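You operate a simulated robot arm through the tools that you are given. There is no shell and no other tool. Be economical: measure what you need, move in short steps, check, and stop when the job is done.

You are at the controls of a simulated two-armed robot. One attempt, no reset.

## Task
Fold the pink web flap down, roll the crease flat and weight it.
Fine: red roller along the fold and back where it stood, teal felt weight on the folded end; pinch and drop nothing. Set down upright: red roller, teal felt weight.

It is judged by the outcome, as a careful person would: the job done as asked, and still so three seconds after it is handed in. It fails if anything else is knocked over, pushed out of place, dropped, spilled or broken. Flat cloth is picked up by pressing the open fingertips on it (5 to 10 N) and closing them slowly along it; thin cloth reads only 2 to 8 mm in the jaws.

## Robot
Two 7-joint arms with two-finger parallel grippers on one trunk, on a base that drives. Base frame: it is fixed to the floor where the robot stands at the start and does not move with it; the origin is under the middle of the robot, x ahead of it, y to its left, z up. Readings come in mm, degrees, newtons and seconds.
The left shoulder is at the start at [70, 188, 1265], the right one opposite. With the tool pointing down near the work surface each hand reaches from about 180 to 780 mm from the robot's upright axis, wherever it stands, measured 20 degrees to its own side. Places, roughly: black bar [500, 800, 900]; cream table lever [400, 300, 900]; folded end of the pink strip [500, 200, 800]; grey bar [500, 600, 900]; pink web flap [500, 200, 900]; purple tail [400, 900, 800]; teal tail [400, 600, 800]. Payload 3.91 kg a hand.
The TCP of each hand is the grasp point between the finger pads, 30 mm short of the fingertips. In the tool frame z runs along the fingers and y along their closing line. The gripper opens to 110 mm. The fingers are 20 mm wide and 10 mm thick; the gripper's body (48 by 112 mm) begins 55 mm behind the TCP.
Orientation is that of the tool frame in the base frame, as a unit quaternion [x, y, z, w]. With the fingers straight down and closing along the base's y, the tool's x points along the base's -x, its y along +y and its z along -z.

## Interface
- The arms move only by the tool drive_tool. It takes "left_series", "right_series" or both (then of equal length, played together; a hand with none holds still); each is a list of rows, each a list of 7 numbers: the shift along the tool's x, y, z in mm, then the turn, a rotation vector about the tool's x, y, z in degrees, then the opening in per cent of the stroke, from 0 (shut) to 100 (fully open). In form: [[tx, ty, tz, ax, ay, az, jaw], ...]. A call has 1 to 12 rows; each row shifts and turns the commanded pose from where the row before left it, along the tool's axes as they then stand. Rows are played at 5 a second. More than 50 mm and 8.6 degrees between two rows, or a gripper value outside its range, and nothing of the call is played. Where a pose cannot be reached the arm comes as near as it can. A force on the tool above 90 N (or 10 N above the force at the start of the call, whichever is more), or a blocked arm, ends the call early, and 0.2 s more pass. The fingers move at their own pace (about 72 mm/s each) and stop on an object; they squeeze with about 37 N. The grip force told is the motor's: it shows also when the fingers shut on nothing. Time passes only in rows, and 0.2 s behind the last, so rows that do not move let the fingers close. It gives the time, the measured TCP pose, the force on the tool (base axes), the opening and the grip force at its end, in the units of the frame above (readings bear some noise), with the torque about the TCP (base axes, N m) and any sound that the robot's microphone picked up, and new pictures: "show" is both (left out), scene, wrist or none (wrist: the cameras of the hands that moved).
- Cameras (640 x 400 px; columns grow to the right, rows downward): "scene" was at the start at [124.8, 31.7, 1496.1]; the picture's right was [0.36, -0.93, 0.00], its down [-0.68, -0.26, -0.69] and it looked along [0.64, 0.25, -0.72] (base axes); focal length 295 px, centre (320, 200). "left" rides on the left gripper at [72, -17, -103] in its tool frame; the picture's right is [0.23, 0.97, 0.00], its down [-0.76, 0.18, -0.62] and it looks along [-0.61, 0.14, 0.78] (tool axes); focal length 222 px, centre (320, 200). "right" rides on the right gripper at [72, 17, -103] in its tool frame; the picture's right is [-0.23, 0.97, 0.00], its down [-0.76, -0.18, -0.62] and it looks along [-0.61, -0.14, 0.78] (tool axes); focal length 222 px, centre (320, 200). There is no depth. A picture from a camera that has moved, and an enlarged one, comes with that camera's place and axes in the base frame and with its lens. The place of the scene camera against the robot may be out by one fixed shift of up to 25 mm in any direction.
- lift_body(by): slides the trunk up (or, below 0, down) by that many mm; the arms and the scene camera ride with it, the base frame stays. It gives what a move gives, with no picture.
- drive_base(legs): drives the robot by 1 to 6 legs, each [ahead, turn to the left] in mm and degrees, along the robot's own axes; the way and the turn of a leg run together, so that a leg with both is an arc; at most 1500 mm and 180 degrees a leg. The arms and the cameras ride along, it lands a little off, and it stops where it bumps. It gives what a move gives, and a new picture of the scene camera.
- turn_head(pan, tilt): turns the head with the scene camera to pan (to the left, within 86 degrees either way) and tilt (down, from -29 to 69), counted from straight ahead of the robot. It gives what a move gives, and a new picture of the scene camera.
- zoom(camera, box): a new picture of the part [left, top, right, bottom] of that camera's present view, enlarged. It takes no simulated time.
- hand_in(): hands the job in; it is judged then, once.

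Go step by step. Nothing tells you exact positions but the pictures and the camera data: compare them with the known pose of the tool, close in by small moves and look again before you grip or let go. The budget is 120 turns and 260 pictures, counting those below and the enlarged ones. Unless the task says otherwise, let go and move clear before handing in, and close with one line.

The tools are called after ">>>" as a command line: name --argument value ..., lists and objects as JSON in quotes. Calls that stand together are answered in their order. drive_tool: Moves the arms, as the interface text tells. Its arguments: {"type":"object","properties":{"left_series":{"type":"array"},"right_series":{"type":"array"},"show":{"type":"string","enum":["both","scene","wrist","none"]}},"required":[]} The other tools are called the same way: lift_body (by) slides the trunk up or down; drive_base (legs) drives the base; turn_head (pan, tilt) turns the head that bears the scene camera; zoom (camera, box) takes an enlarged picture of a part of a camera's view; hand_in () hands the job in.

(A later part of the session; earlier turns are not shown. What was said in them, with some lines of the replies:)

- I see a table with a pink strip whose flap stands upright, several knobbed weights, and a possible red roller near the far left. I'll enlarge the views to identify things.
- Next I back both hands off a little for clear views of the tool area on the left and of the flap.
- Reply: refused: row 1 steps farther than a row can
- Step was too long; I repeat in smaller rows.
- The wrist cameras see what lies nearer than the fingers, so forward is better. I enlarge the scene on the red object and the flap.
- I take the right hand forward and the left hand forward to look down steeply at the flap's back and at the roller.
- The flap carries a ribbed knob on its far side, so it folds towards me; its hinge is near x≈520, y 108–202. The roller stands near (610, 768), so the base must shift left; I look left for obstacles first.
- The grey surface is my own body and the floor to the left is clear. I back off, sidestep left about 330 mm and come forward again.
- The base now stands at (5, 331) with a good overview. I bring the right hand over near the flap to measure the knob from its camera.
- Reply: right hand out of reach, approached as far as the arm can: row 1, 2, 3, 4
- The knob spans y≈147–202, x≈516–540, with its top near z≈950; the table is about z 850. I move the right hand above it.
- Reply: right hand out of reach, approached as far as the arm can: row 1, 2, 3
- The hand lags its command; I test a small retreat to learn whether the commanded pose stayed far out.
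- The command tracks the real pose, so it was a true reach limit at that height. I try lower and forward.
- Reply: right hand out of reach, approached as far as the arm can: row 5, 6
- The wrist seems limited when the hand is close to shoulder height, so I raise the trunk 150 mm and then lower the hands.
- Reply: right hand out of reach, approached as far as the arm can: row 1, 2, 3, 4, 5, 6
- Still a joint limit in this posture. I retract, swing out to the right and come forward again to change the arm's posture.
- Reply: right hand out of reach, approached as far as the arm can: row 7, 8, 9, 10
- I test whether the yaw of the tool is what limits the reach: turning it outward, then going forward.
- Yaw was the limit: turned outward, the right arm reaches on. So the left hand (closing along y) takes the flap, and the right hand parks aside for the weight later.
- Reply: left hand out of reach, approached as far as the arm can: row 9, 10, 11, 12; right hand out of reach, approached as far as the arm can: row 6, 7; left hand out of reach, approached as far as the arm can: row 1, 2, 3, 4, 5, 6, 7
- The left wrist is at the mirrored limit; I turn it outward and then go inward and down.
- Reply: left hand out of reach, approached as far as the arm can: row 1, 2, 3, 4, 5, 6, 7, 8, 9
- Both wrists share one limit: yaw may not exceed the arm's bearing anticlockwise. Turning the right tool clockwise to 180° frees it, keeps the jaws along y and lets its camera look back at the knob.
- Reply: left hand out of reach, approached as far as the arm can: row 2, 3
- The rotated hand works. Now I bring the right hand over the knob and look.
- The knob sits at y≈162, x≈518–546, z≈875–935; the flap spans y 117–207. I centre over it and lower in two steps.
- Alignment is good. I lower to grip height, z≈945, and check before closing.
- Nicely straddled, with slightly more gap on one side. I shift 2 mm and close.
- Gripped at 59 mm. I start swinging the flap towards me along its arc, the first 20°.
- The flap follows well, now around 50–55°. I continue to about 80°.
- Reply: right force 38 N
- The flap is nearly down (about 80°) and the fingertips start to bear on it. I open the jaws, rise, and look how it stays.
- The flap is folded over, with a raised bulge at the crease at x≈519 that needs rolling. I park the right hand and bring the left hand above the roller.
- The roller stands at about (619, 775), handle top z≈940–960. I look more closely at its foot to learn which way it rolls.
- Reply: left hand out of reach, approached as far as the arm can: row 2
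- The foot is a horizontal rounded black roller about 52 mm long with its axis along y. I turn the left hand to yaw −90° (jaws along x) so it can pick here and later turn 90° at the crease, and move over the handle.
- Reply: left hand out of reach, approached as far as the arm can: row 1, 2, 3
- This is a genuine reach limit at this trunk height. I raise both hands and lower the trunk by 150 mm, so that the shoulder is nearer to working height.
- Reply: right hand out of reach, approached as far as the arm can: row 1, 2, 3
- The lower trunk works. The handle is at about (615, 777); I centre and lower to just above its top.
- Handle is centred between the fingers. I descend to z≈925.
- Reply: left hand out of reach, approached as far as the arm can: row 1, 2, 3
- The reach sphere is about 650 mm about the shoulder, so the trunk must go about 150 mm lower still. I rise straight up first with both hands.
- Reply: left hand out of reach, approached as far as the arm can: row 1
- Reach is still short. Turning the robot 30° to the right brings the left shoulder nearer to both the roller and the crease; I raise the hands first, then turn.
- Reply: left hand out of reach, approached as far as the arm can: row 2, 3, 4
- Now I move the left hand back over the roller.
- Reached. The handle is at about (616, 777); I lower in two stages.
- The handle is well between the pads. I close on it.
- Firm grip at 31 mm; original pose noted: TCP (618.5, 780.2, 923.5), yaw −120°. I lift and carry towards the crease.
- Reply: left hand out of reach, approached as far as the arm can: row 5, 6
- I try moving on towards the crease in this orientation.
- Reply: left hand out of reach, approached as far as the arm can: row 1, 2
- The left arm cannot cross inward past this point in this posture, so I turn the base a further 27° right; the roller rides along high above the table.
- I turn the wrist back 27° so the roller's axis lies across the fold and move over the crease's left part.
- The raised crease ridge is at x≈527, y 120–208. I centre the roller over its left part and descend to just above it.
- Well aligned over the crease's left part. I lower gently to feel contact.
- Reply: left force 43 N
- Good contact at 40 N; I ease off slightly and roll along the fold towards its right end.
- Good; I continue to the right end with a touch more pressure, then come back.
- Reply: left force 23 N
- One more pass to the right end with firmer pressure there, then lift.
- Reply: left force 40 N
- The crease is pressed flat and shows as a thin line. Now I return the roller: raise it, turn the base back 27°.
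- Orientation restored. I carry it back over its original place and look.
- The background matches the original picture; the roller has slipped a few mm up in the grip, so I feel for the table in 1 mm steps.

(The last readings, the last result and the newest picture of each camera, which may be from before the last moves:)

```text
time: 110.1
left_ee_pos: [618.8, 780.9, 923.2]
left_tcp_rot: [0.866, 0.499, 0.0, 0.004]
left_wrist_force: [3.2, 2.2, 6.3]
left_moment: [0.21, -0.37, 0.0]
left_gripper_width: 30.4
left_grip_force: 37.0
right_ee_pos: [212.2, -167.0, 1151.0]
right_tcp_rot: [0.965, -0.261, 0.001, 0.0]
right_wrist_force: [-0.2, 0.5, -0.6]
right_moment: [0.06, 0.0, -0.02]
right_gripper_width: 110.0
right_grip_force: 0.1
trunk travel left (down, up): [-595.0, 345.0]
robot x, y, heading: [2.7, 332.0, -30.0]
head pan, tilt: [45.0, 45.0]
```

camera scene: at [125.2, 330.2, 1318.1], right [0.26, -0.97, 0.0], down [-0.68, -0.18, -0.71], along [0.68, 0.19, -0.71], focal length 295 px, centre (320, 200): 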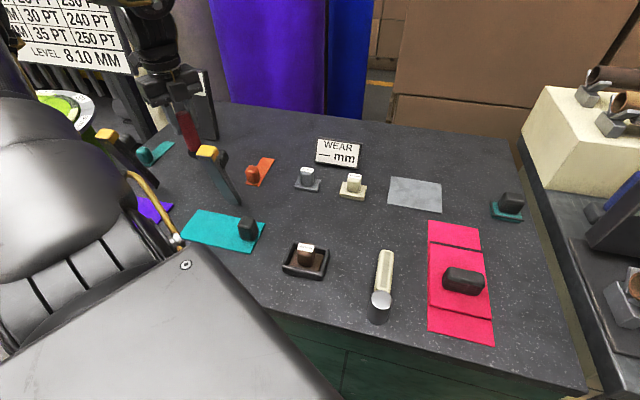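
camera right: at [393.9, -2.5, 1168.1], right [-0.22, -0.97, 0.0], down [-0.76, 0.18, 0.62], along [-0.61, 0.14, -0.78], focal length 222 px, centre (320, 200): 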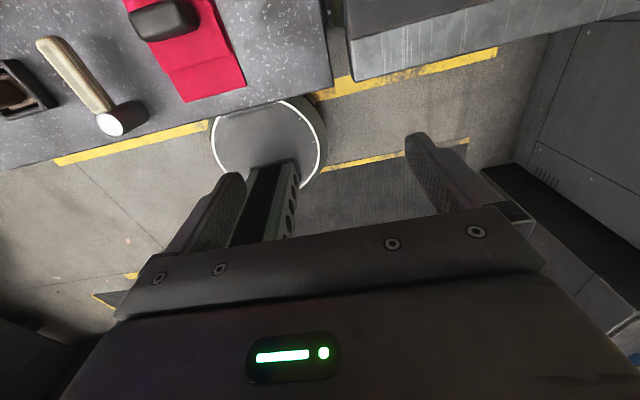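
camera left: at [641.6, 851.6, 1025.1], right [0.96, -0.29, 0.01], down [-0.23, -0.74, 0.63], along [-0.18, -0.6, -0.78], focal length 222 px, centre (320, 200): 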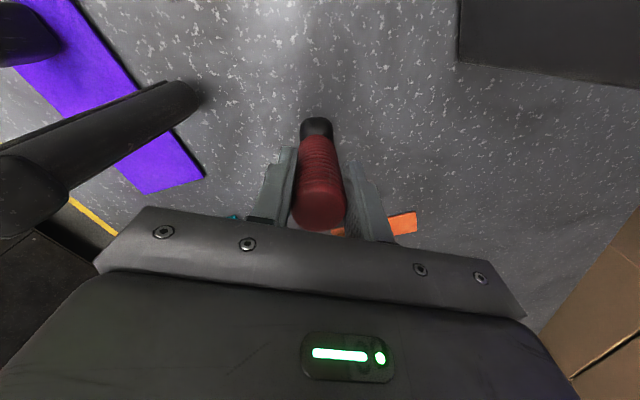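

Contact at 6 N. I open slowly and check that it stands.

>>> drive_tool --left_series '[[0, 0, 0, 0, 0, 0, 32], [0, 0, 0, 0, 0, 0, 38], [0, 0, 0, 0, 0, 0, 50], [0, 0, 0, 0, 0, 0, 65], [0, 0, 0, 0, 0, 0, 65]]' --show "wrist"

```text
time: 111.3
left_ee_pos: [616.7, 780.8, 921.6]
left_tcp_rot: [0.867, 0.499, 0.0, 0.004]
left_wrist_force: [-0.3, -1.0, 0.1]
left_moment: [0.0, -0.01, 0.0]
left_gripper_width: 71.5
left_grip_force: 0.1
right_ee_pos: [212.1, -166.5, 1149.9]
right_tcp_rot: [0.965, -0.261, 0.001, 0.001]
right_wrist_force: [0.3, -0.1, -1.3]
right_moment: [-0.04, -0.01, 0.0]
right_gripper_width: 110.0
right_grip_force: 0.1
trunk travel left (down, up): [-595.0, 345.0]
robot x, y, heading: [0.0, 329.1, -29.9]
head pan, tilt: [45.0, 45.0]
camera left: at [640.6, 851.9, 1023.2], right [0.96, -0.29, 0.01], down [-0.23, -0.74, 0.63], along [-0.18, -0.6, -0.78], focal length 222 px, centre (320, 200)
```

left: 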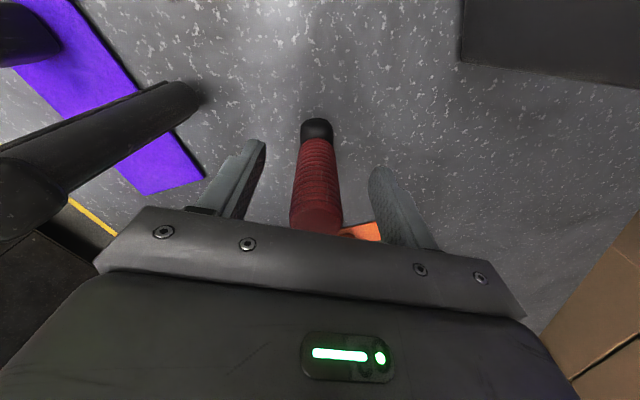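

It stands free. I rise to the height of an earlier reference picture to compare its place and uprightness.

>>> drive_tool --left_series '[[0, 0, -35, 0, 0, 0, 72], [-1, 0, -34, 0, 0, 0, 72], [0, 0, 0, 0, 0, 0, 72]]'

>>> zoom --camera "scene" --box '[130, 60, 290, 210]'

```text
time: 112.1
left_ee_pos: [619.2, 780.2, 989.8]
left_tcp_rot: [0.867, 0.499, -0.001, 0.005]
left_wrist_force: [-0.2, 1.7, -0.3]
left_moment: [0.0, 0.0, 0.0]
left_gripper_width: 79.3
left_grip_force: 0.0
right_ee_pos: [211.5, -165.6, 1150.6]
right_tcp_rot: [0.965, -0.262, 0.001, 0.001]
right_wrist_force: [-0.3, 0.8, -0.6]
right_moment: [0.0, 0.03, 0.0]
right_gripper_width: 110.1
right_grip_force: 0.0
trunk travel left (down, up): [-595.0, 345.0]
robot x, y, heading: [4.5, 336.2, -29.7]
head pan, tilt: [45.0, 45.0]
camera scene: at [126.3, 331.6, 1317.9], right [0.26, -0.97, 0.0], down [-0.68, -0.19, -0.71], along [0.68, 0.18, -0.71], focal length 295 px, centre (320, 200)
camera left: at [640.6, 851.1, 1091.4], right [0.96, -0.29, 0.01], down [-0.23, -0.74, 0.63], along [-0.18, -0.6, -0.78], focal length 222 px, centre (320, 200)
```

scene: 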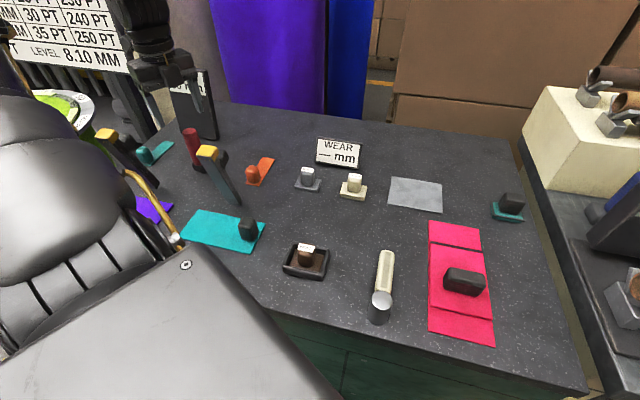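
left: 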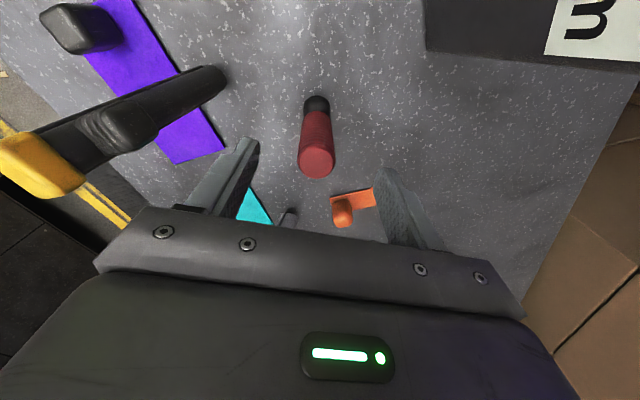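

```text
2.67 times, centred on (210, 135) of scene
camera zoom: at [126.3, 331.6, 1317.9], right [0.26, -0.97, 0.0], down [-0.68, -0.19, -0.71], along [0.68, 0.18, -0.71], focal length 788 px, centre (613, 373)
```

zoom: 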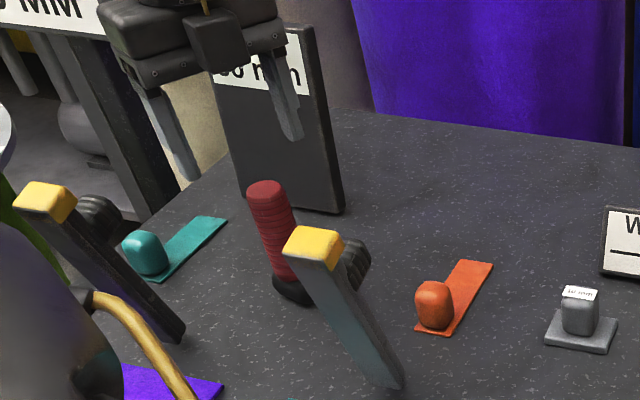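

It stands upright but about 9 mm short of its old place. I regrip, lift a few mm, shift it and set it down again.

>>> drive_tool --left_series '[[-4, -1, 22, 0, 0, 0, 72], [-4, 0, 22, 0, 0, 0, 72], [0, 0, 22, 0, 0, 0, 60], [0, 0, 0, 0, 0, 0, 40], [0, 0, 0, 0, 0, 0, 28], [0, 0, 0, 0, 0, 0, 18], [0, 0, 0, 0, 0, 0, 12], [0, 0, 0, 0, 0, 0, 12]]' --show "wrist"

```text
time: 113.9
left_ee_pos: [612.7, 772.3, 924.7]
left_tcp_rot: [0.867, 0.499, 0.0, 0.005]
left_wrist_force: [0.6, -0.3, 0.2]
left_moment: [0.0, 0.02, -0.02]
left_gripper_width: 30.5
left_grip_force: 36.7
right_ee_pos: [210.5, -166.6, 1150.8]
right_tcp_rot: [0.965, -0.261, 0.001, 0.0]
right_wrist_force: [-0.1, -0.1, 0.1]
right_moment: [0.03, 0.02, 0.0]
right_gripper_width: 109.9
right_grip_force: 0.1
trunk travel left (down, up): [-595.0, 345.0]
robot x, y, heading: [3.0, 332.3, -29.6]
head pan, tilt: [45.0, 45.0]
camera left: at [635.8, 843.6, 1026.4], right [0.96, -0.29, 0.01], down [-0.23, -0.74, 0.63], along [-0.18, -0.6, -0.78], focal length 222 px, centre (320, 200)
```

left: 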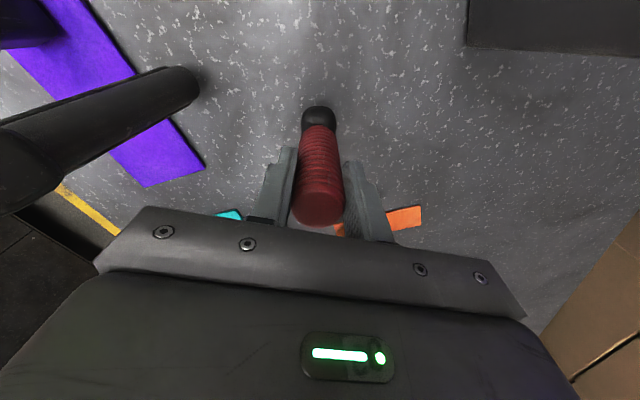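

>>> drive_tool --left_series '[[0, 0, -5, 0, 0, 0, 12], [4, 0.9, 0, 0, 0, 0, 12], [4, 0.9, 0, 0, 0, 0, 12], [0, 0, 2.5, 0, 0, 0, 12], [0, 0, 0, 0, 0, 0, 12]]' --show "wrist"

```text
time: 115.1
left_ee_pos: [618.2, 779.3, 926.5]
left_tcp_rot: [0.867, 0.498, -0.001, 0.003]
left_wrist_force: [0.3, 0.0, -1.1]
left_moment: [-0.01, -0.02, 0.01]
left_gripper_width: 30.5
left_grip_force: 37.3
right_ee_pos: [210.5, -167.3, 1151.0]
right_tcp_rot: [0.965, -0.261, 0.001, 0.001]
right_wrist_force: [0.3, 0.2, -1.2]
right_moment: [0.0, -0.01, 0.03]
right_gripper_width: 110.0
right_grip_force: 0.0
trunk travel left (down, up): [-595.0, 345.0]
robot x, y, heading: [5.9, 333.9, -29.6]
head pan, tilt: [45.0, 45.0]
camera left: at [641.0, 850.4, 1028.4], right [0.96, -0.29, 0.01], down [-0.23, -0.74, 0.63], along [-0.18, -0.6, -0.78], focal length 222 px, centre (320, 200)
```

left: 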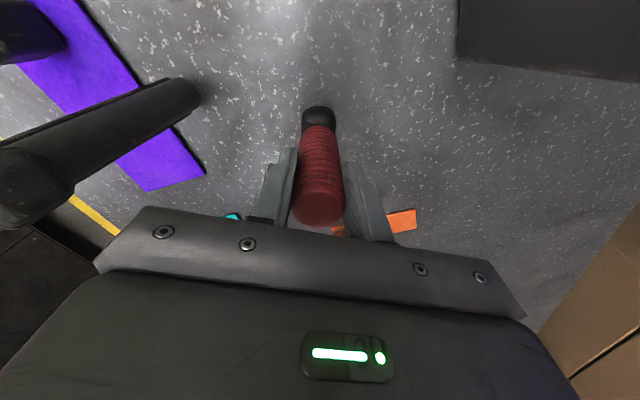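

This matches the original picture within about 3 mm. I set it down and open.

>>> drive_tool --left_series '[[0, -1.5, 1.5, 0, 0, 0, 12], [0, 0, 1.2, 0, 0, 0, 12], [0, 0, 0, 0, 0, 0, 12], [0, 0, 0, 0, 0, 0, 31], [0, 0, 0, 0, 0, 0, 36], [0, 0, 0, 0, 0, 0, 50], [0, 0, 0, 0, 0, 0, 66], [0, 0, -35, 0, 0, 0, 72], [0, 0, -34, 0, 0, 0, 72], [0, 0, 0, 0, 0, 0, 72]]'

```text
time: 117.3
left_ee_pos: [617.7, 780.3, 993.1]
left_tcp_rot: [0.867, 0.498, -0.001, 0.005]
left_wrist_force: [-0.2, 0.3, 0.7]
left_moment: [0.0, 0.02, -0.02]
left_gripper_width: 79.0
left_grip_force: 0.1
right_ee_pos: [212.9, -167.3, 1150.3]
right_tcp_rot: [0.965, -0.261, 0.001, 0.001]
right_wrist_force: [0.6, 0.0, 0.6]
right_moment: [0.01, 0.02, -0.01]
right_gripper_width: 110.4
right_grip_force: 0.1
trunk travel left (down, up): [-595.0, 345.0]
robot x, y, heading: [2.8, 331.3, -29.8]
head pan, tilt: [45.0, 45.0]
camera scene: at [126.3, 331.6, 1317.9], right [0.26, -0.97, 0.0], down [-0.68, -0.19, -0.71], along [0.68, 0.18, -0.71], focal length 295 px, centre (320, 200)
camera left: at [640.2, 852.0, 1094.3], right [0.96, -0.29, 0.01], down [-0.23, -0.74, 0.63], along [-0.18, -0.6, -0.78], focal length 222 px, centre (320, 200)
```

scene: 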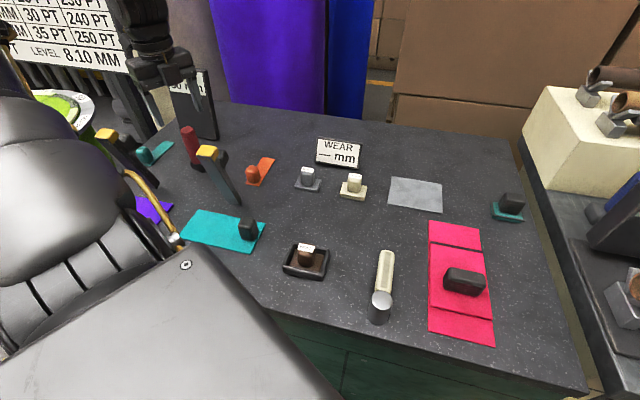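
left: 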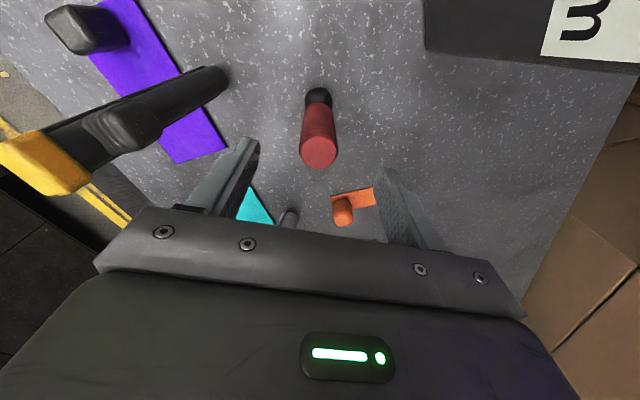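

The roller is back where it stood, upright. Now the weight: I raise the left hand, pull it in, and turn the base right again.

>>> drive_tool --left_series '[[0, 0, -40, 0, 0, 0, 100], [0, 0, -40, 0, 0, 0, 100], [-40, 0, 0, 0, 0, 0, 100], [-40, 0, 0, 0, 0, 0, 100], [-40, 0, 0, 0, 0, 0, 100], [-40, 0, 0, 0, 0, 0, 100], [-40, 0, 0, 0, 0, 0, 100], [0, 0, 0, 0, 0, 0, 100]]' --show "none"

>>> drive_base --legs '[[0, -27]]'

>>> drive_tool --left_series '[[0, 0, 0, 0, 0, 8.2, 100], [0, 0, 0, 0, 0, 8.2, 100], [0, 0, 0, 0, 0, 8.2, 100], [0, 0, 0, 0, 0, 8.2, 100], [0, 0, 0, 0, 0, 0, 100]]' --show "wrist"

```text
time: 119.1
left_ee_pos: [516.1, 607.7, 1073.2]
left_tcp_rot: [0.867, 0.499, -0.001, 0.006]
left_wrist_force: [-0.3, 0.8, -0.8]
left_moment: [-0.02, 0.0, -0.03]
left_gripper_width: 110.2
left_grip_force: 0.1
right_ee_pos: [211.7, -166.6, 1150.8]
right_tcp_rot: [0.965, -0.262, 0.0, 0.001]
right_wrist_force: [0.4, -0.5, -0.1]
right_moment: [0.0, 0.02, 0.0]
right_gripper_width: 110.0
right_grip_force: 0.1
trunk travel left (down, up): [-595.0, 345.0]
robot x, y, heading: [5.2, 331.5, -29.8]
head pan, tilt: [45.0, 45.0]
```

```text
time: 120.8
left_ee_pos: [585.1, 347.1, 1074.6]
left_tcp_rot: [0.959, 0.283, -0.001, 0.005]
left_wrist_force: [-0.7, 0.1, 0.2]
left_moment: [0.02, 0.0, 0.04]
left_gripper_width: 110.1
left_grip_force: 0.0
right_ee_pos: [-34.9, -207.8, 1151.2]
right_tcp_rot: [0.878, -0.478, 0.001, 0.0]
right_wrist_force: [0.4, 0.4, 0.3]
right_moment: [0.0, -0.03, -0.03]
right_gripper_width: 110.0
right_grip_force: 0.0
trunk travel left (down, up): [-595.0, 345.0]
robot x, y, heading: [5.2, 332.4, -57.0]
head pan, tilt: [45.0, 45.0]
camera scene: at [110.9, 276.0, 1318.0], right [-0.2, -0.98, 0.0], down [-0.69, 0.14, -0.71], along [0.69, -0.14, -0.71], focal length 295 px, centre (320, 200)
```

scene: 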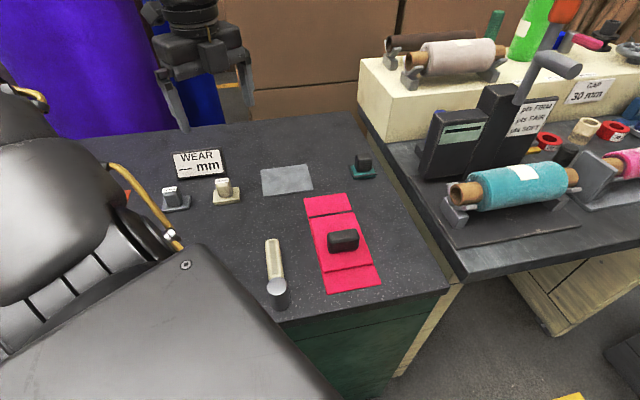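

```text
time: 122.0
left_ee_pos: [586.1, 347.1, 1073.1]
left_tcp_rot: [1.0, 0.0, 0.0, 0.005]
left_wrist_force: [0.5, 0.2, 0.1]
left_moment: [0.02, -0.01, 0.0]
left_gripper_width: 110.0
left_grip_force: 0.0
right_ee_pos: [-35.1, -207.4, 1149.7]
right_tcp_rot: [0.879, -0.477, 0.001, 0.0]
right_wrist_force: [-0.4, -0.7, 1.1]
right_moment: [0.01, 0.03, 0.01]
right_gripper_width: 110.1
right_grip_force: 0.1
trunk travel left (down, up): [-595.0, 345.0]
robot x, y, heading: [4.7, 333.0, -56.6]
head pan, tilt: [45.0, 45.0]
camera left: at [658.9, 363.8, 1176.0], right [0.23, -0.97, 0.01], down [-0.76, -0.17, 0.63], along [-0.61, -0.15, -0.78], focal length 222 px, centre (320, 200)
```

left: 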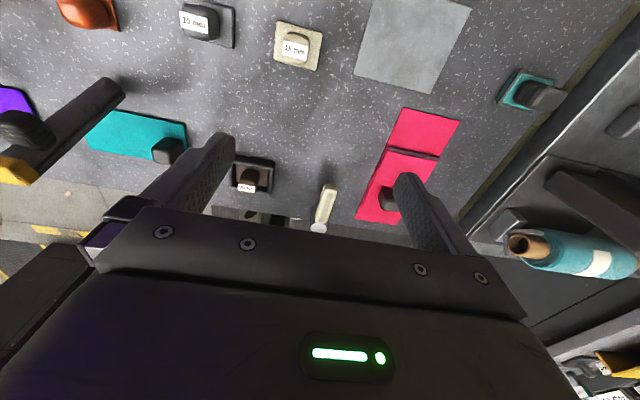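

The weight is at about (651, 77). I move the left hand over towards it for a closer look.

>>> drive_tool --left_series '[[7, 43, 4, 0, 0, 0, 100], [7, 43, 4, 0, 0, 0, 100], [7, 43, 4, 0, 0, 0, 100], [7, 43, 4, 0, 0, 0, 100], [7, 43, 4, 0, 0, 0, 100], [7, 43, 4, 0, 0, 0, 100], [0, 0, 0, 0, 0, 0, 100]]'

>>> zoom --camera "left" --box '[240, 0, 480, 150]'

```text
time: 123.6
left_ee_pos: [626.9, 89.9, 1053.3]
left_tcp_rot: [1.0, 0.001, 0.0, 0.006]
left_wrist_force: [0.0, 0.7, 0.6]
left_moment: [-0.01, -0.05, -0.05]
left_gripper_width: 109.9
left_grip_force: 0.0
right_ee_pos: [-36.7, -206.2, 1152.0]
right_tcp_rot: [0.878, -0.478, 0.002, 0.001]
right_wrist_force: [0.4, 0.9, 0.0]
right_moment: [-0.02, 0.02, 0.04]
right_gripper_width: 110.1
right_grip_force: 0.1
trunk travel left (down, up): [-595.0, 345.0]
robot x, y, heading: [5.2, 327.8, -56.9]
head pan, tilt: [45.0, 45.0]
camera scene: at [109.8, 277.4, 1318.2], right [-0.2, -0.98, 0.0], down [-0.69, 0.14, -0.71], along [0.69, -0.14, -0.71], focal length 295 px, centre (320, 200)
camera left: at [700.2, 107.4, 1155.8], right [0.23, -0.97, 0.01], down [-0.76, -0.17, 0.63], along [-0.61, -0.15, -0.78], focal length 222 px, centre (320, 200)
```

scene: 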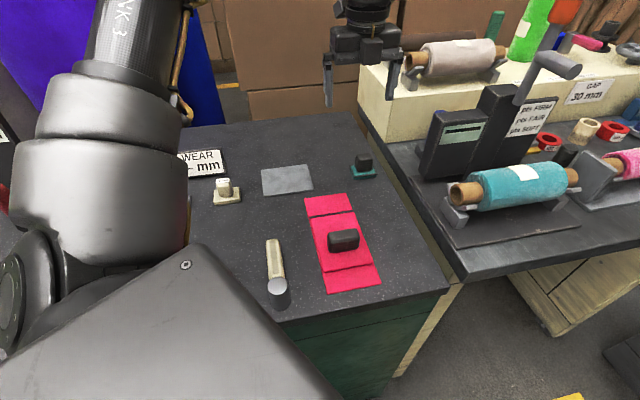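
left: 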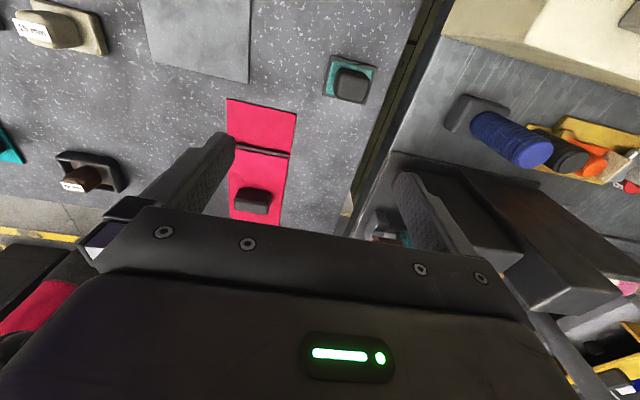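

```text
2.67 times, centred on (360, 75) of left
camera zoom: at [700.2, 107.4, 1155.8], right [0.23, -0.97, 0.01], down [-0.76, -0.17, 0.63], along [-0.61, -0.15, -0.78], focal length 592 px, centre (213, 533)
```

zoom: 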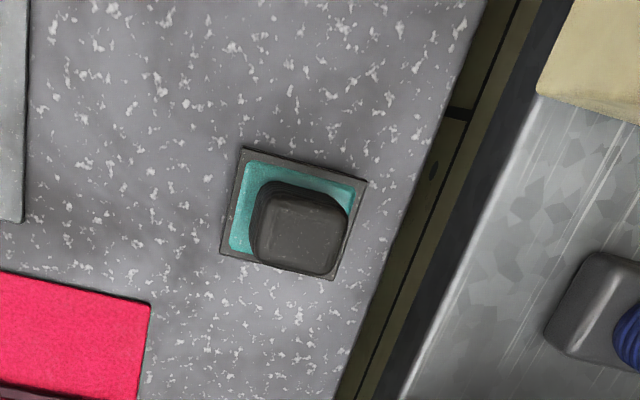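

The weight's knob centre is at about (652, 57), top z≈895. I centre and lower to z≈945 with the jaws part-open.

>>> drive_tool --left_series '[[13, 16, 10, 0, 0, 0, 80], [12, 17, 30, 0, 0, 0, 75], [0, 0, 35, 0, 0, 0, 75], [0, 0, 30, 0, 0, 0, 75], [0, 0, 0, 0, 0, 0, 75]]'

>>> zoom --camera "scene" --box '[300, 80, 460, 200]'

```text
time: 124.8
left_ee_pos: [651.5, 55.1, 947.1]
left_tcp_rot: [1.0, 0.001, 0.0, 0.005]
left_wrist_force: [0.6, 0.2, -1.2]
left_moment: [0.02, 0.0, 0.01]
left_gripper_width: 82.7
left_grip_force: 0.1
right_ee_pos: [-36.1, -208.0, 1150.3]
right_tcp_rot: [0.878, -0.479, 0.0, 0.001]
right_wrist_force: [-0.2, 0.6, -0.4]
right_moment: [-0.03, -0.03, -0.01]
right_gripper_width: 110.0
right_grip_force: 0.2
trunk travel left (down, up): [-595.0, 345.0]
robot x, y, heading: [3.1, 332.1, -56.8]
head pan, tilt: [45.0, 45.0]
camera scene: at [110.4, 276.2, 1318.1], right [-0.2, -0.98, 0.0], down [-0.69, 0.14, -0.71], along [0.69, -0.14, -0.71], focal length 295 px, centre (320, 200)
camera left: at [725.6, 72.4, 1049.7], right [0.23, -0.97, 0.01], down [-0.76, -0.17, 0.62], along [-0.61, -0.15, -0.78], focal length 222 px, centre (320, 200)
```

scene: 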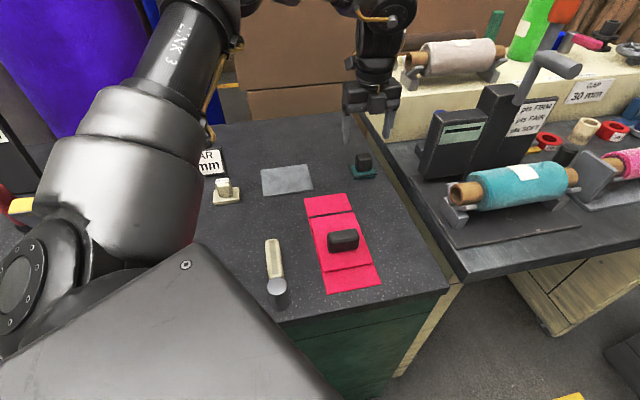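
left: 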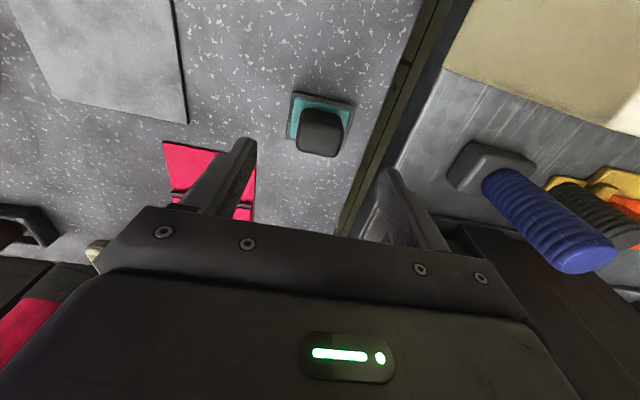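

```text
3.33 times, centred on (380, 140) of scene
camera zoom: at [110.4, 276.2, 1318.1], right [-0.2, -0.98, 0.0], down [-0.69, 0.14, -0.71], along [0.69, -0.14, -0.71], focal length 985 px, centre (120, 400)
```

zoom: 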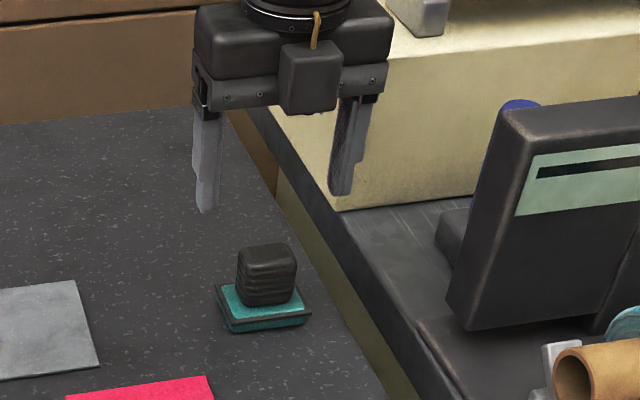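

Aligned within a couple of mm. I lower so the tips come level with the knob and look.

>>> drive_tool --left_series '[[1, 0, 20, 0, 0, 0, 65], [0, 0, 17, 0, 0, 0, 60], [0, 0, 10, 0, 0, 0, 55], [0, 0, 0, 0, 0, 0, 55]]' --show "wrist"

>>> zoom --camera "scene" --box '[320, 110, 420, 190]'

```text
time: 125.8
left_ee_pos: [653.6, 54.9, 899.0]
left_tcp_rot: [1.0, 0.001, 0.0, 0.005]
left_wrist_force: [0.1, -0.1, 0.8]
left_moment: [-0.03, 0.01, 0.0]
left_gripper_width: 60.4
left_grip_force: 0.1
right_ee_pos: [-36.2, -208.1, 1151.1]
right_tcp_rot: [0.878, -0.478, 0.001, 0.001]
right_wrist_force: [0.5, -0.7, 0.1]
right_moment: [0.01, 0.01, 0.0]
right_gripper_width: 109.9
right_grip_force: 0.0
trunk travel left (down, up): [-595.0, 345.0]
robot x, y, heading: [6.3, 333.2, -56.6]
head pan, tilt: [45.0, 45.0]
camera left: at [727.7, 72.0, 1002.3], right [0.23, -0.97, 0.01], down [-0.76, -0.17, 0.63], along [-0.61, -0.15, -0.78], focal length 222 px, centre (320, 200)
```

left: 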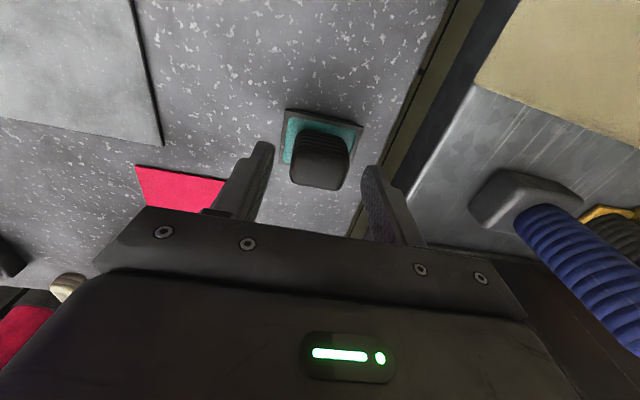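

```text
5.00 times, centred on (370, 150) of scene
camera zoom: at [110.8, 276.0, 1318.0], right [-0.2, -0.98, 0.0], down [-0.69, 0.14, -0.71], along [0.69, -0.14, -0.71], focal length 1477 px, centre (70, 450)
```

zoom: 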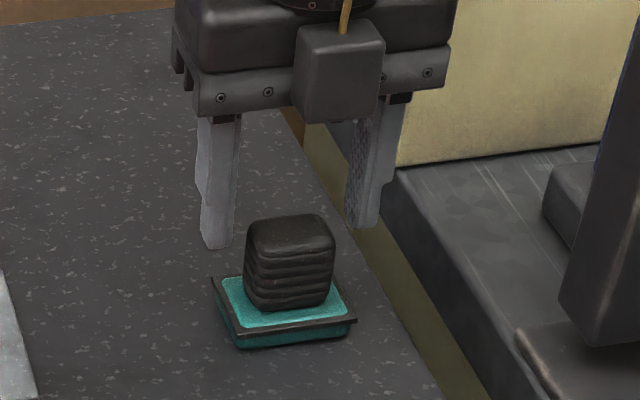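

Good; I lower 8 mm more and close on the knob.

>>> drive_tool --left_series '[[0, 0, 4, 0, 0, 0, 55], [0, 0, 4, 0, 0, 0, 55], [0, 0, 0, 0, 0, 0, 45], [0, 0, 0, 0, 0, 0, 38], [0, 0, 0, 0, 0, 0, 32], [0, 0, 0, 0, 0, 0, 25], [0, 0, 0, 0, 0, 0, 20]]' --show "wrist"

```text
time: 127.4
left_ee_pos: [652.9, 54.5, 893.1]
left_tcp_rot: [1.0, 0.001, 0.001, 0.005]
left_wrist_force: [0.0, 0.5, 0.1]
left_moment: [0.03, 0.01, 0.02]
left_gripper_width: 39.0
left_grip_force: 36.4
right_ee_pos: [-36.2, -208.2, 1150.0]
right_tcp_rot: [0.878, -0.478, 0.001, 0.002]
right_wrist_force: [0.6, 1.1, 0.0]
right_moment: [-0.01, 0.02, 0.0]
right_gripper_width: 110.1
right_grip_force: 0.0
trunk travel left (down, up): [-595.0, 345.0]
robot x, y, heading: [1.1, 332.0, -56.5]
head pan, tilt: [45.0, 45.0]
camera left: at [727.5, 71.4, 994.4], right [0.23, -0.97, 0.01], down [-0.76, -0.17, 0.63], along [-0.61, -0.15, -0.78], focal length 222 px, centre (320, 200)
```

left: 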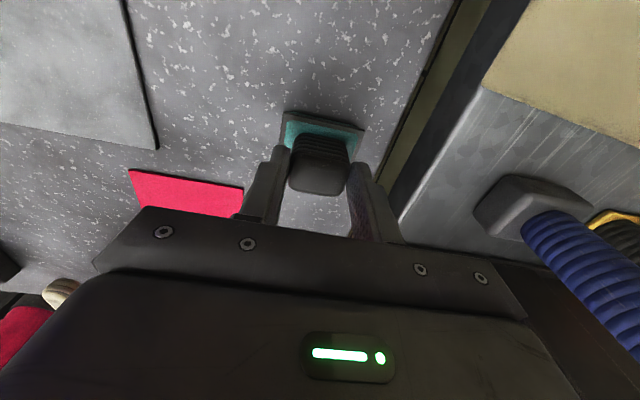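

Gripped at 39 mm. I lift a little and look.

>>> drive_tool --left_series '[[0, 0, -10, 0, 0, 0, 20], [0, 0, -25, 0, 0, 0, 20], [0, 0, -35, 0, 0, 0, 20], [0, 0, 0, 0, 0, 0, 20]]'

>>> zoom --camera "scene" --box '[300, 80, 460, 200]'

```text
time: 128.4
left_ee_pos: [653.1, 53.6, 961.5]
left_tcp_rot: [1.0, 0.0, -0.001, 0.004]
left_wrist_force: [0.1, -0.3, -2.1]
left_moment: [0.0, -0.01, 0.01]
left_gripper_width: 39.1
left_grip_force: 37.0
right_ee_pos: [-35.1, -208.4, 1151.0]
right_tcp_rot: [0.879, -0.478, 0.001, 0.001]
right_wrist_force: [0.4, 0.0, 0.0]
right_moment: [0.02, -0.01, 0.01]
right_gripper_width: 110.2
right_grip_force: 0.1
trunk travel left (down, up): [-595.0, 345.0]
robot x, y, heading: [3.2, 330.4, -57.0]
head pan, tilt: [45.0, 45.0]
camera scene: at [111.6, 275.6, 1317.9], right [-0.2, -0.98, 0.0], down [-0.69, 0.14, -0.71], along [0.69, -0.14, -0.71], focal length 295 px, centre (320, 200)
camera left: at [727.6, 72.0, 1064.7], right [0.23, -0.97, 0.01], down [-0.76, -0.17, 0.63], along [-0.61, -0.15, -0.78], focal length 222 px, centre (320, 200)
```

scene: 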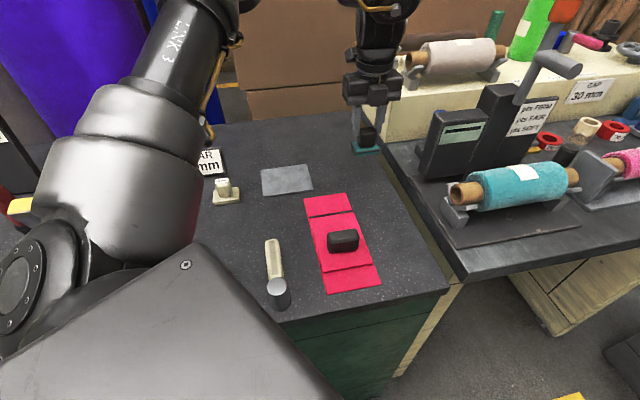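
left: 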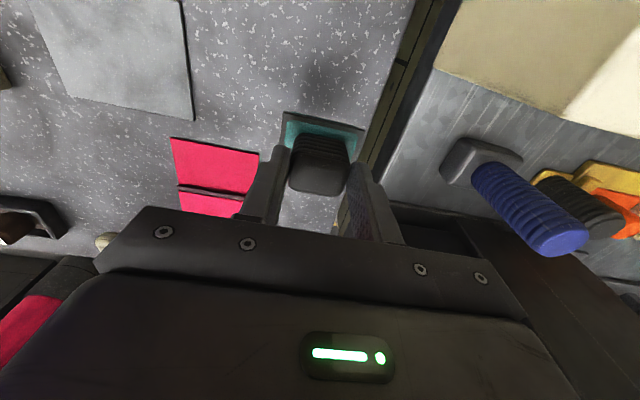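

```text
3.33 times, centred on (380, 140) of scene
camera zoom: at [111.6, 275.6, 1317.9], right [-0.2, -0.98, 0.0], down [-0.69, 0.14, -0.71], along [0.69, -0.14, -0.71], focal length 985 px, centre (120, 400)
```

zoom: 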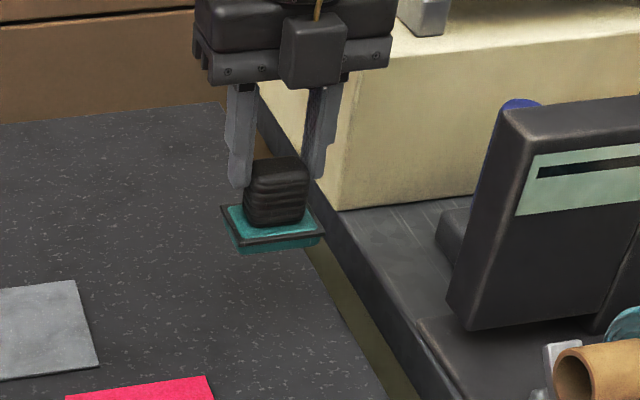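

The whole weight comes up cleanly. I carry it over the folded end, between the crease and the flap's knob.

>>> drive_tool --left_series '[[0, 0, -30, 0, 0, 0, 20], [-31, -22, 0, 0, 0, 0, 20], [-31, -22, 0, 0, 0, 0, 20], [-31, -22, 0, 0, 0, 0, 20], [-30, -22, 0, 0, 0, 0, 20], [-30, -21, 0, 0, 0, 0, 20], [0, 0, 0, 0, 0, 0, 20]]'

>>> zoom --camera "scene" --box '[260, 120, 420, 300]'

>>> zoom --camera "left" --box '[200, 20, 440, 220]'

```text
time: 130.0
left_ee_pos: [502.0, 165.5, 990.8]
left_tcp_rot: [1.0, 0.001, -0.001, 0.004]
left_wrist_force: [0.4, 0.0, -1.3]
left_moment: [0.02, -0.02, 0.06]
left_gripper_width: 39.2
left_grip_force: 37.0
right_ee_pos: [-34.5, -207.9, 1150.5]
right_tcp_rot: [0.878, -0.478, 0.001, 0.001]
right_wrist_force: [1.0, -0.4, 0.7]
right_moment: [0.01, -0.01, -0.03]
right_gripper_width: 109.9
right_grip_force: 0.1
trunk travel left (down, up): [-595.0, 345.0]
robot x, y, heading: [6.9, 333.2, -56.8]
head pan, tilt: [45.0, 45.0]
camera scene: at [111.7, 275.3, 1317.9], right [-0.2, -0.98, 0.0], down [-0.69, 0.14, -0.71], along [0.69, -0.14, -0.71], focal length 295 px, centre (320, 200)
camera left: at [575.4, 181.5, 1093.1], right [0.23, -0.97, 0.01], down [-0.76, -0.17, 0.63], along [-0.61, -0.15, -0.78], focal length 222 px, centre (320, 200)
```

scene: 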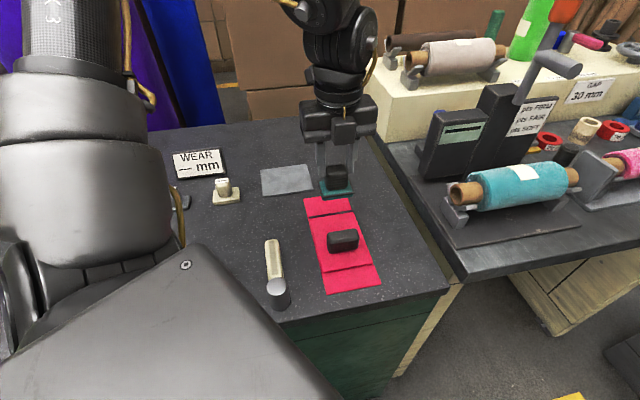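
left: 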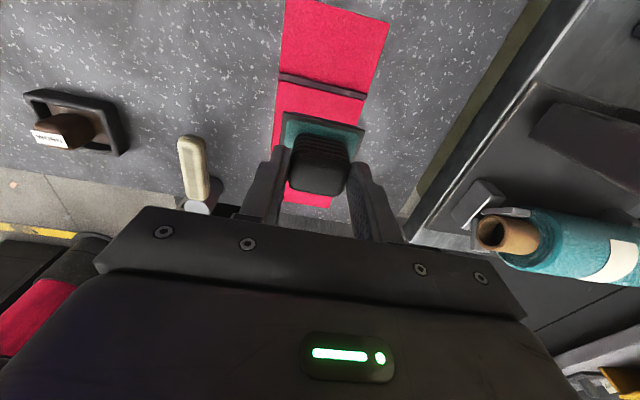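

```text
2.22 times, centred on (340, 210) of scene
camera zoom: at [111.7, 275.3, 1317.9], right [-0.2, -0.98, 0.0], down [-0.69, 0.14, -0.71], along [0.69, -0.14, -0.71], focal length 656 px, centre (276, 178)
```

zoom: 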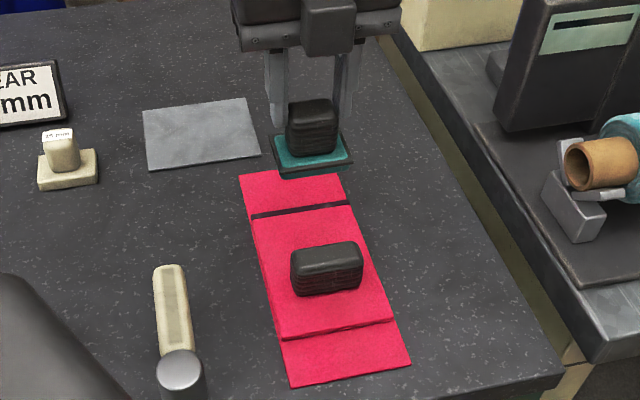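

```text
2.00 times, centred on (320, 120) of left
camera zoom: at [575.4, 181.5, 1093.1], right [0.23, -0.97, 0.01], down [-0.76, -0.17, 0.63], along [-0.61, -0.15, -0.78], focal length 444 px, centre (320, 360)
```

zoom: 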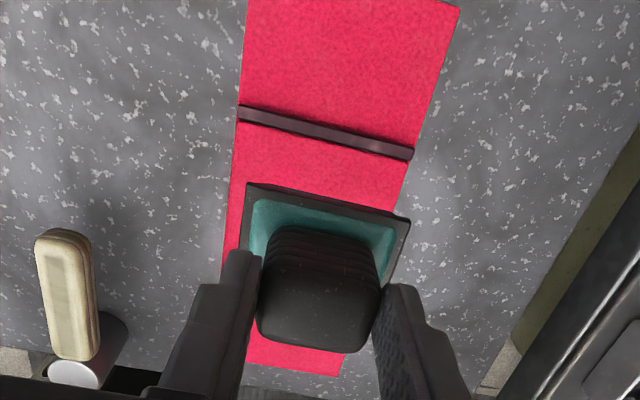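

The crease is at x≈526, y centre 164. I shift slightly and lower to just above the flap.

>>> drive_tool --left_series '[[-7, 2, 20, 0, 0, 0, 20], [0, 0, 30, 0, 0, 0, 20], [0, 0, 25, 0, 0, 0, 20], [0, 0, 6, 0, 0, 0, 20], [0, 0, 0, 0, 0, 0, 20]]'

>>> zoom --camera "scene" --box '[260, 150, 420, 300]'

```text
time: 131.2
left_ee_pos: [493.0, 162.1, 911.5]
left_tcp_rot: [1.0, 0.002, 0.0, 0.005]
left_wrist_force: [0.4, -0.2, -1.6]
left_moment: [-0.01, -0.03, -0.03]
left_gripper_width: 39.5
left_grip_force: 36.9
right_ee_pos: [-35.8, -207.9, 1149.4]
right_tcp_rot: [0.879, -0.478, 0.001, 0.0]
right_wrist_force: [0.3, -0.6, 0.0]
right_moment: [-0.01, -0.01, 0.01]
right_gripper_width: 109.7
right_grip_force: 0.1
trunk travel left (down, up): [-595.0, 345.0]
robot x, y, heading: [5.9, 333.5, -56.6]
head pan, tilt: [45.0, 45.0]
camera scene: at [111.1, 275.9, 1318.0], right [-0.2, -0.98, 0.0], down [-0.69, 0.14, -0.71], along [0.69, -0.14, -0.71], focal length 295 px, centre (320, 200)
camera left: at [566.8, 178.8, 1012.6], right [0.23, -0.97, 0.01], down [-0.76, -0.17, 0.63], along [-0.61, -0.15, -0.78], focal length 222 px, centre (320, 200)
```

scene: 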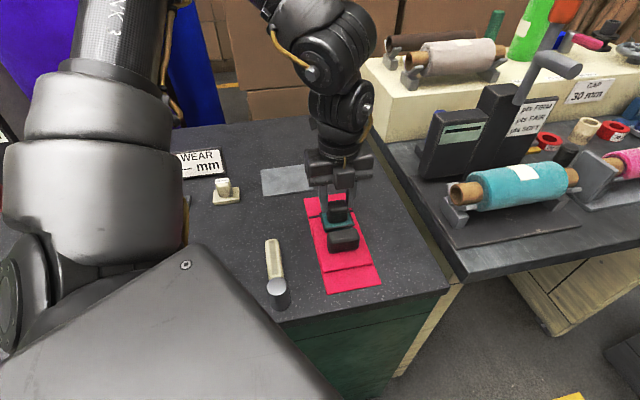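
left: 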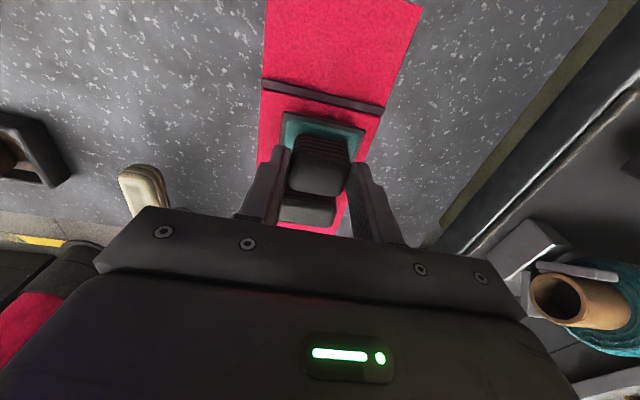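

```text
2.67 times, centred on (340, 225) of scene
camera zoom: at [111.1, 275.9, 1318.0], right [-0.2, -0.98, 0.0], down [-0.69, 0.14, -0.71], along [0.69, -0.14, -0.71], focal length 788 px, centre (267, 133)
```

zoom: 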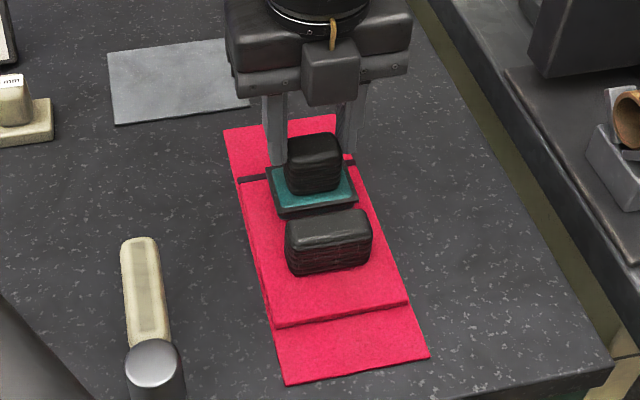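

Clear of the knob by some 10–20 mm and just inside the crease. I lower gently to contact.

>>> drive_tool --left_series '[[0, 0, 4, 0, 0, 0, 20], [0, 0, 3, 0, 0, 0, 20], [0, 0, 2, 0, 0, 0, 20], [0, 0, 0, 0, 0, 0, 20]]' --show "none"

```text
time: 132.2
left_ee_pos: [493.4, 162.1, 903.2]
left_tcp_rot: [1.0, 0.001, 0.003, 0.006]
left_wrist_force: [8.7, 1.4, 32.7]
left_moment: [0.33, -0.21, -0.06]
left_gripper_width: 39.2
left_grip_force: 37.3
right_ee_pos: [-36.9, -206.8, 1151.2]
right_tcp_rot: [0.878, -0.479, 0.001, 0.001]
right_wrist_force: [0.6, 0.0, 0.6]
right_moment: [-0.01, 0.0, 0.03]
right_gripper_width: 109.9
right_grip_force: 0.1
trunk travel left (down, up): [-595.0, 345.0]
robot x, y, heading: [4.5, 330.4, -56.6]
head pan, tilt: [45.0, 45.0]
```

Contact reached; I ease off, then open slowly.

>>> drive_tool --left_series '[[0, 0, -1.2, 0, 0, 0, 20], [0, 0, 0, 0, 0, 0, 20], [0, 0, 0, 0, 0, 0, 40], [0, 0, 0, 0, 0, 0, 50], [0, 0, 0, 0, 0, 0, 58], [0, 0, -10, 0, 0, 0, 58], [0, 0, -25, 0, 0, 0, 58], [0, 0, -40, 0, 0, 0, 60], [0, 0, -40, 0, 0, 0, 60], [0, 0, 0, 0, 0, 0, 60]]'

>>> zoom --camera "scene" --box '[260, 150, 420, 300]'

>>> zoom --camera "left" --box '[220, 0, 440, 160]'

```text
time: 134.4
left_ee_pos: [494.8, 162.5, 1018.2]
left_tcp_rot: [1.0, 0.001, -0.001, 0.004]
left_wrist_force: [0.0, 0.0, 0.1]
left_moment: [0.03, 0.03, 0.02]
left_gripper_width: 66.0
left_grip_force: 0.0
right_ee_pos: [-35.4, -208.3, 1149.7]
right_tcp_rot: [0.878, -0.478, 0.0, 0.001]
right_wrist_force: [-0.6, -0.7, 0.0]
right_moment: [0.0, -0.01, 0.02]
right_gripper_width: 110.0
right_grip_force: 0.1
trunk travel left (down, up): [-595.0, 345.0]
robot x, y, heading: [0.2, 329.3, -56.8]
head pan, tilt: [45.0, 45.0]
camera scene: at [111.6, 275.4, 1317.9], right [-0.2, -0.98, 0.0], down [-0.69, 0.14, -0.71], along [0.69, -0.14, -0.71], focal length 295 px, centre (320, 200)
camera left: at [568.7, 179.6, 1119.4], right [0.23, -0.97, 0.01], down [-0.76, -0.17, 0.63], along [-0.61, -0.15, -0.78], focal length 222 px, centre (320, 200)
```

scene: 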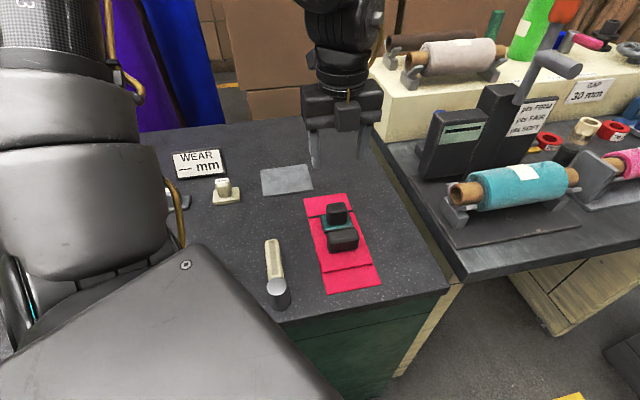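
left: 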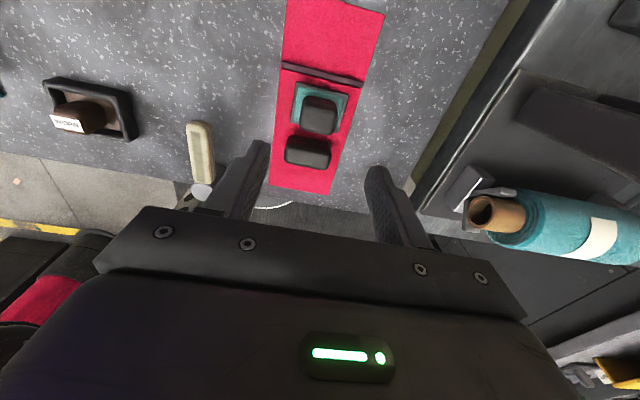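

```text
2.67 times, centred on (340, 225) of scene
camera zoom: at [111.6, 275.4, 1317.9], right [-0.2, -0.98, 0.0], down [-0.69, 0.14, -0.71], along [0.69, -0.14, -0.71], focal length 788 px, centre (267, 133)
```

zoom: 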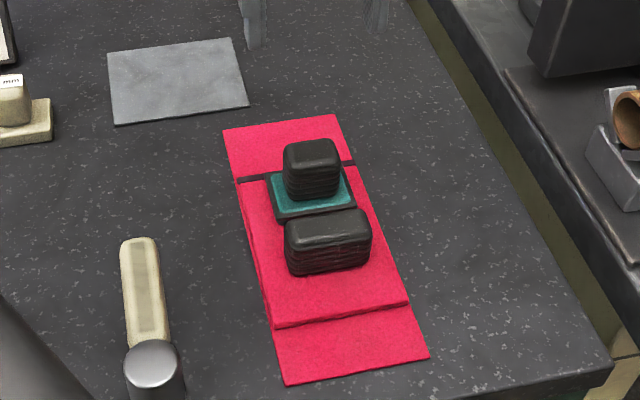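

```text
2.50 times, centred on (330, 80) of left
camera zoom: at [568.7, 179.6, 1119.4], right [0.23, -0.97, 0.01], down [-0.76, -0.17, 0.63], along [-0.61, -0.15, -0.78], focal length 555 px, centre (295, 500)
```

zoom: 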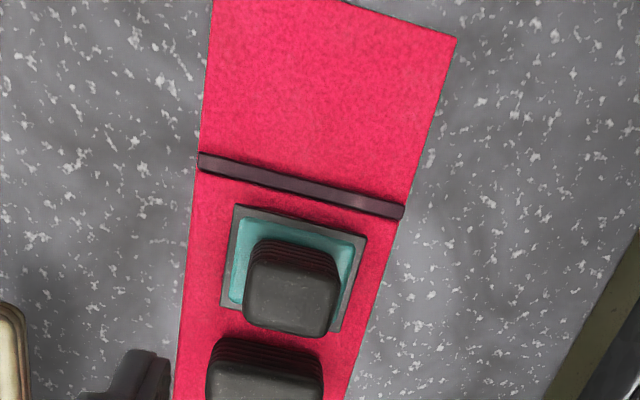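

The weight sits flat and upright on the folded end. I raise the hand clear and take a last look over the table.

>>> drive_tool --left_series '[[0, 0, -40, 0, 0, 0, 60], [20, 0, -40, 0, 0, 0, 60], [0, 0, 0, 0, 0, 0, 60]]' --show "none"

>>> turn_head --pan 84 --tilt 35

```text
time: 135.2
left_ee_pos: [514.6, 163.5, 1097.8]
left_tcp_rot: [1.0, 0.001, -0.001, 0.005]
left_wrist_force: [0.0, -0.2, -0.9]
left_moment: [0.01, -0.04, -0.04]
left_gripper_width: 66.0
left_grip_force: 0.1
right_ee_pos: [-36.4, -207.5, 1151.4]
right_tcp_rot: [0.879, -0.478, 0.0, 0.001]
right_wrist_force: [0.0, -0.1, -0.8]
right_moment: [0.03, 0.0, 0.01]
right_gripper_width: 110.3
right_grip_force: 0.1
trunk travel left (down, up): [-595.0, 345.0]
robot x, y, heading: [2.6, 329.7, -56.7]
head pan, tilt: [45.0, 45.0]
```

```text
time: 136.3
left_ee_pos: [514.1, 164.1, 1096.4]
left_tcp_rot: [1.0, 0.001, 0.0, 0.006]
left_wrist_force: [0.3, -0.4, -0.3]
left_moment: [-0.03, 0.04, -0.03]
left_gripper_width: 66.3
left_grip_force: 0.1
right_ee_pos: [-35.4, -208.1, 1149.7]
right_tcp_rot: [0.878, -0.478, 0.002, 0.001]
right_wrist_force: [-0.7, 0.4, -0.2]
right_moment: [-0.03, 0.0, 0.02]
right_gripper_width: 110.3
right_grip_force: 0.0
trunk travel left (down, up): [-595.0, 345.0]
robot x, y, heading: [2.1, 335.3, -56.8]
head pan, tilt: [84.0, 35.0]
camera scene: at [109.5, 332.7, 1332.8], right [0.46, -0.89, 0.0], down [-0.51, -0.26, -0.82], along [0.73, 0.38, -0.57], focal length 295 px, centre (320, 200)
```

scene: 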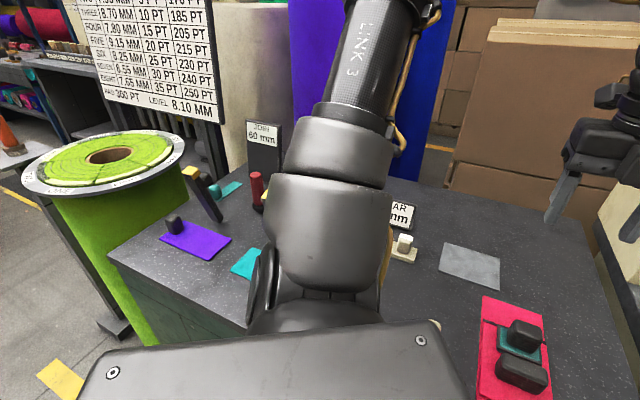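

The roller stands upright in its place, the weight rests on the folded end and everything else is undisturbed, so I hand in.

>>> hand_in

```text
The job is handed in.
```

I folded the pink flap down towards the robot and pressed the crease flat with the red roller. The roller is back upright within about 3 mm of where it stood. The teal felt weight sits upright on the folded end, just inside the crease. In the views I checked, nothing was dropped, pinched or knocked over, but an arm blocked part of the table in the last look.
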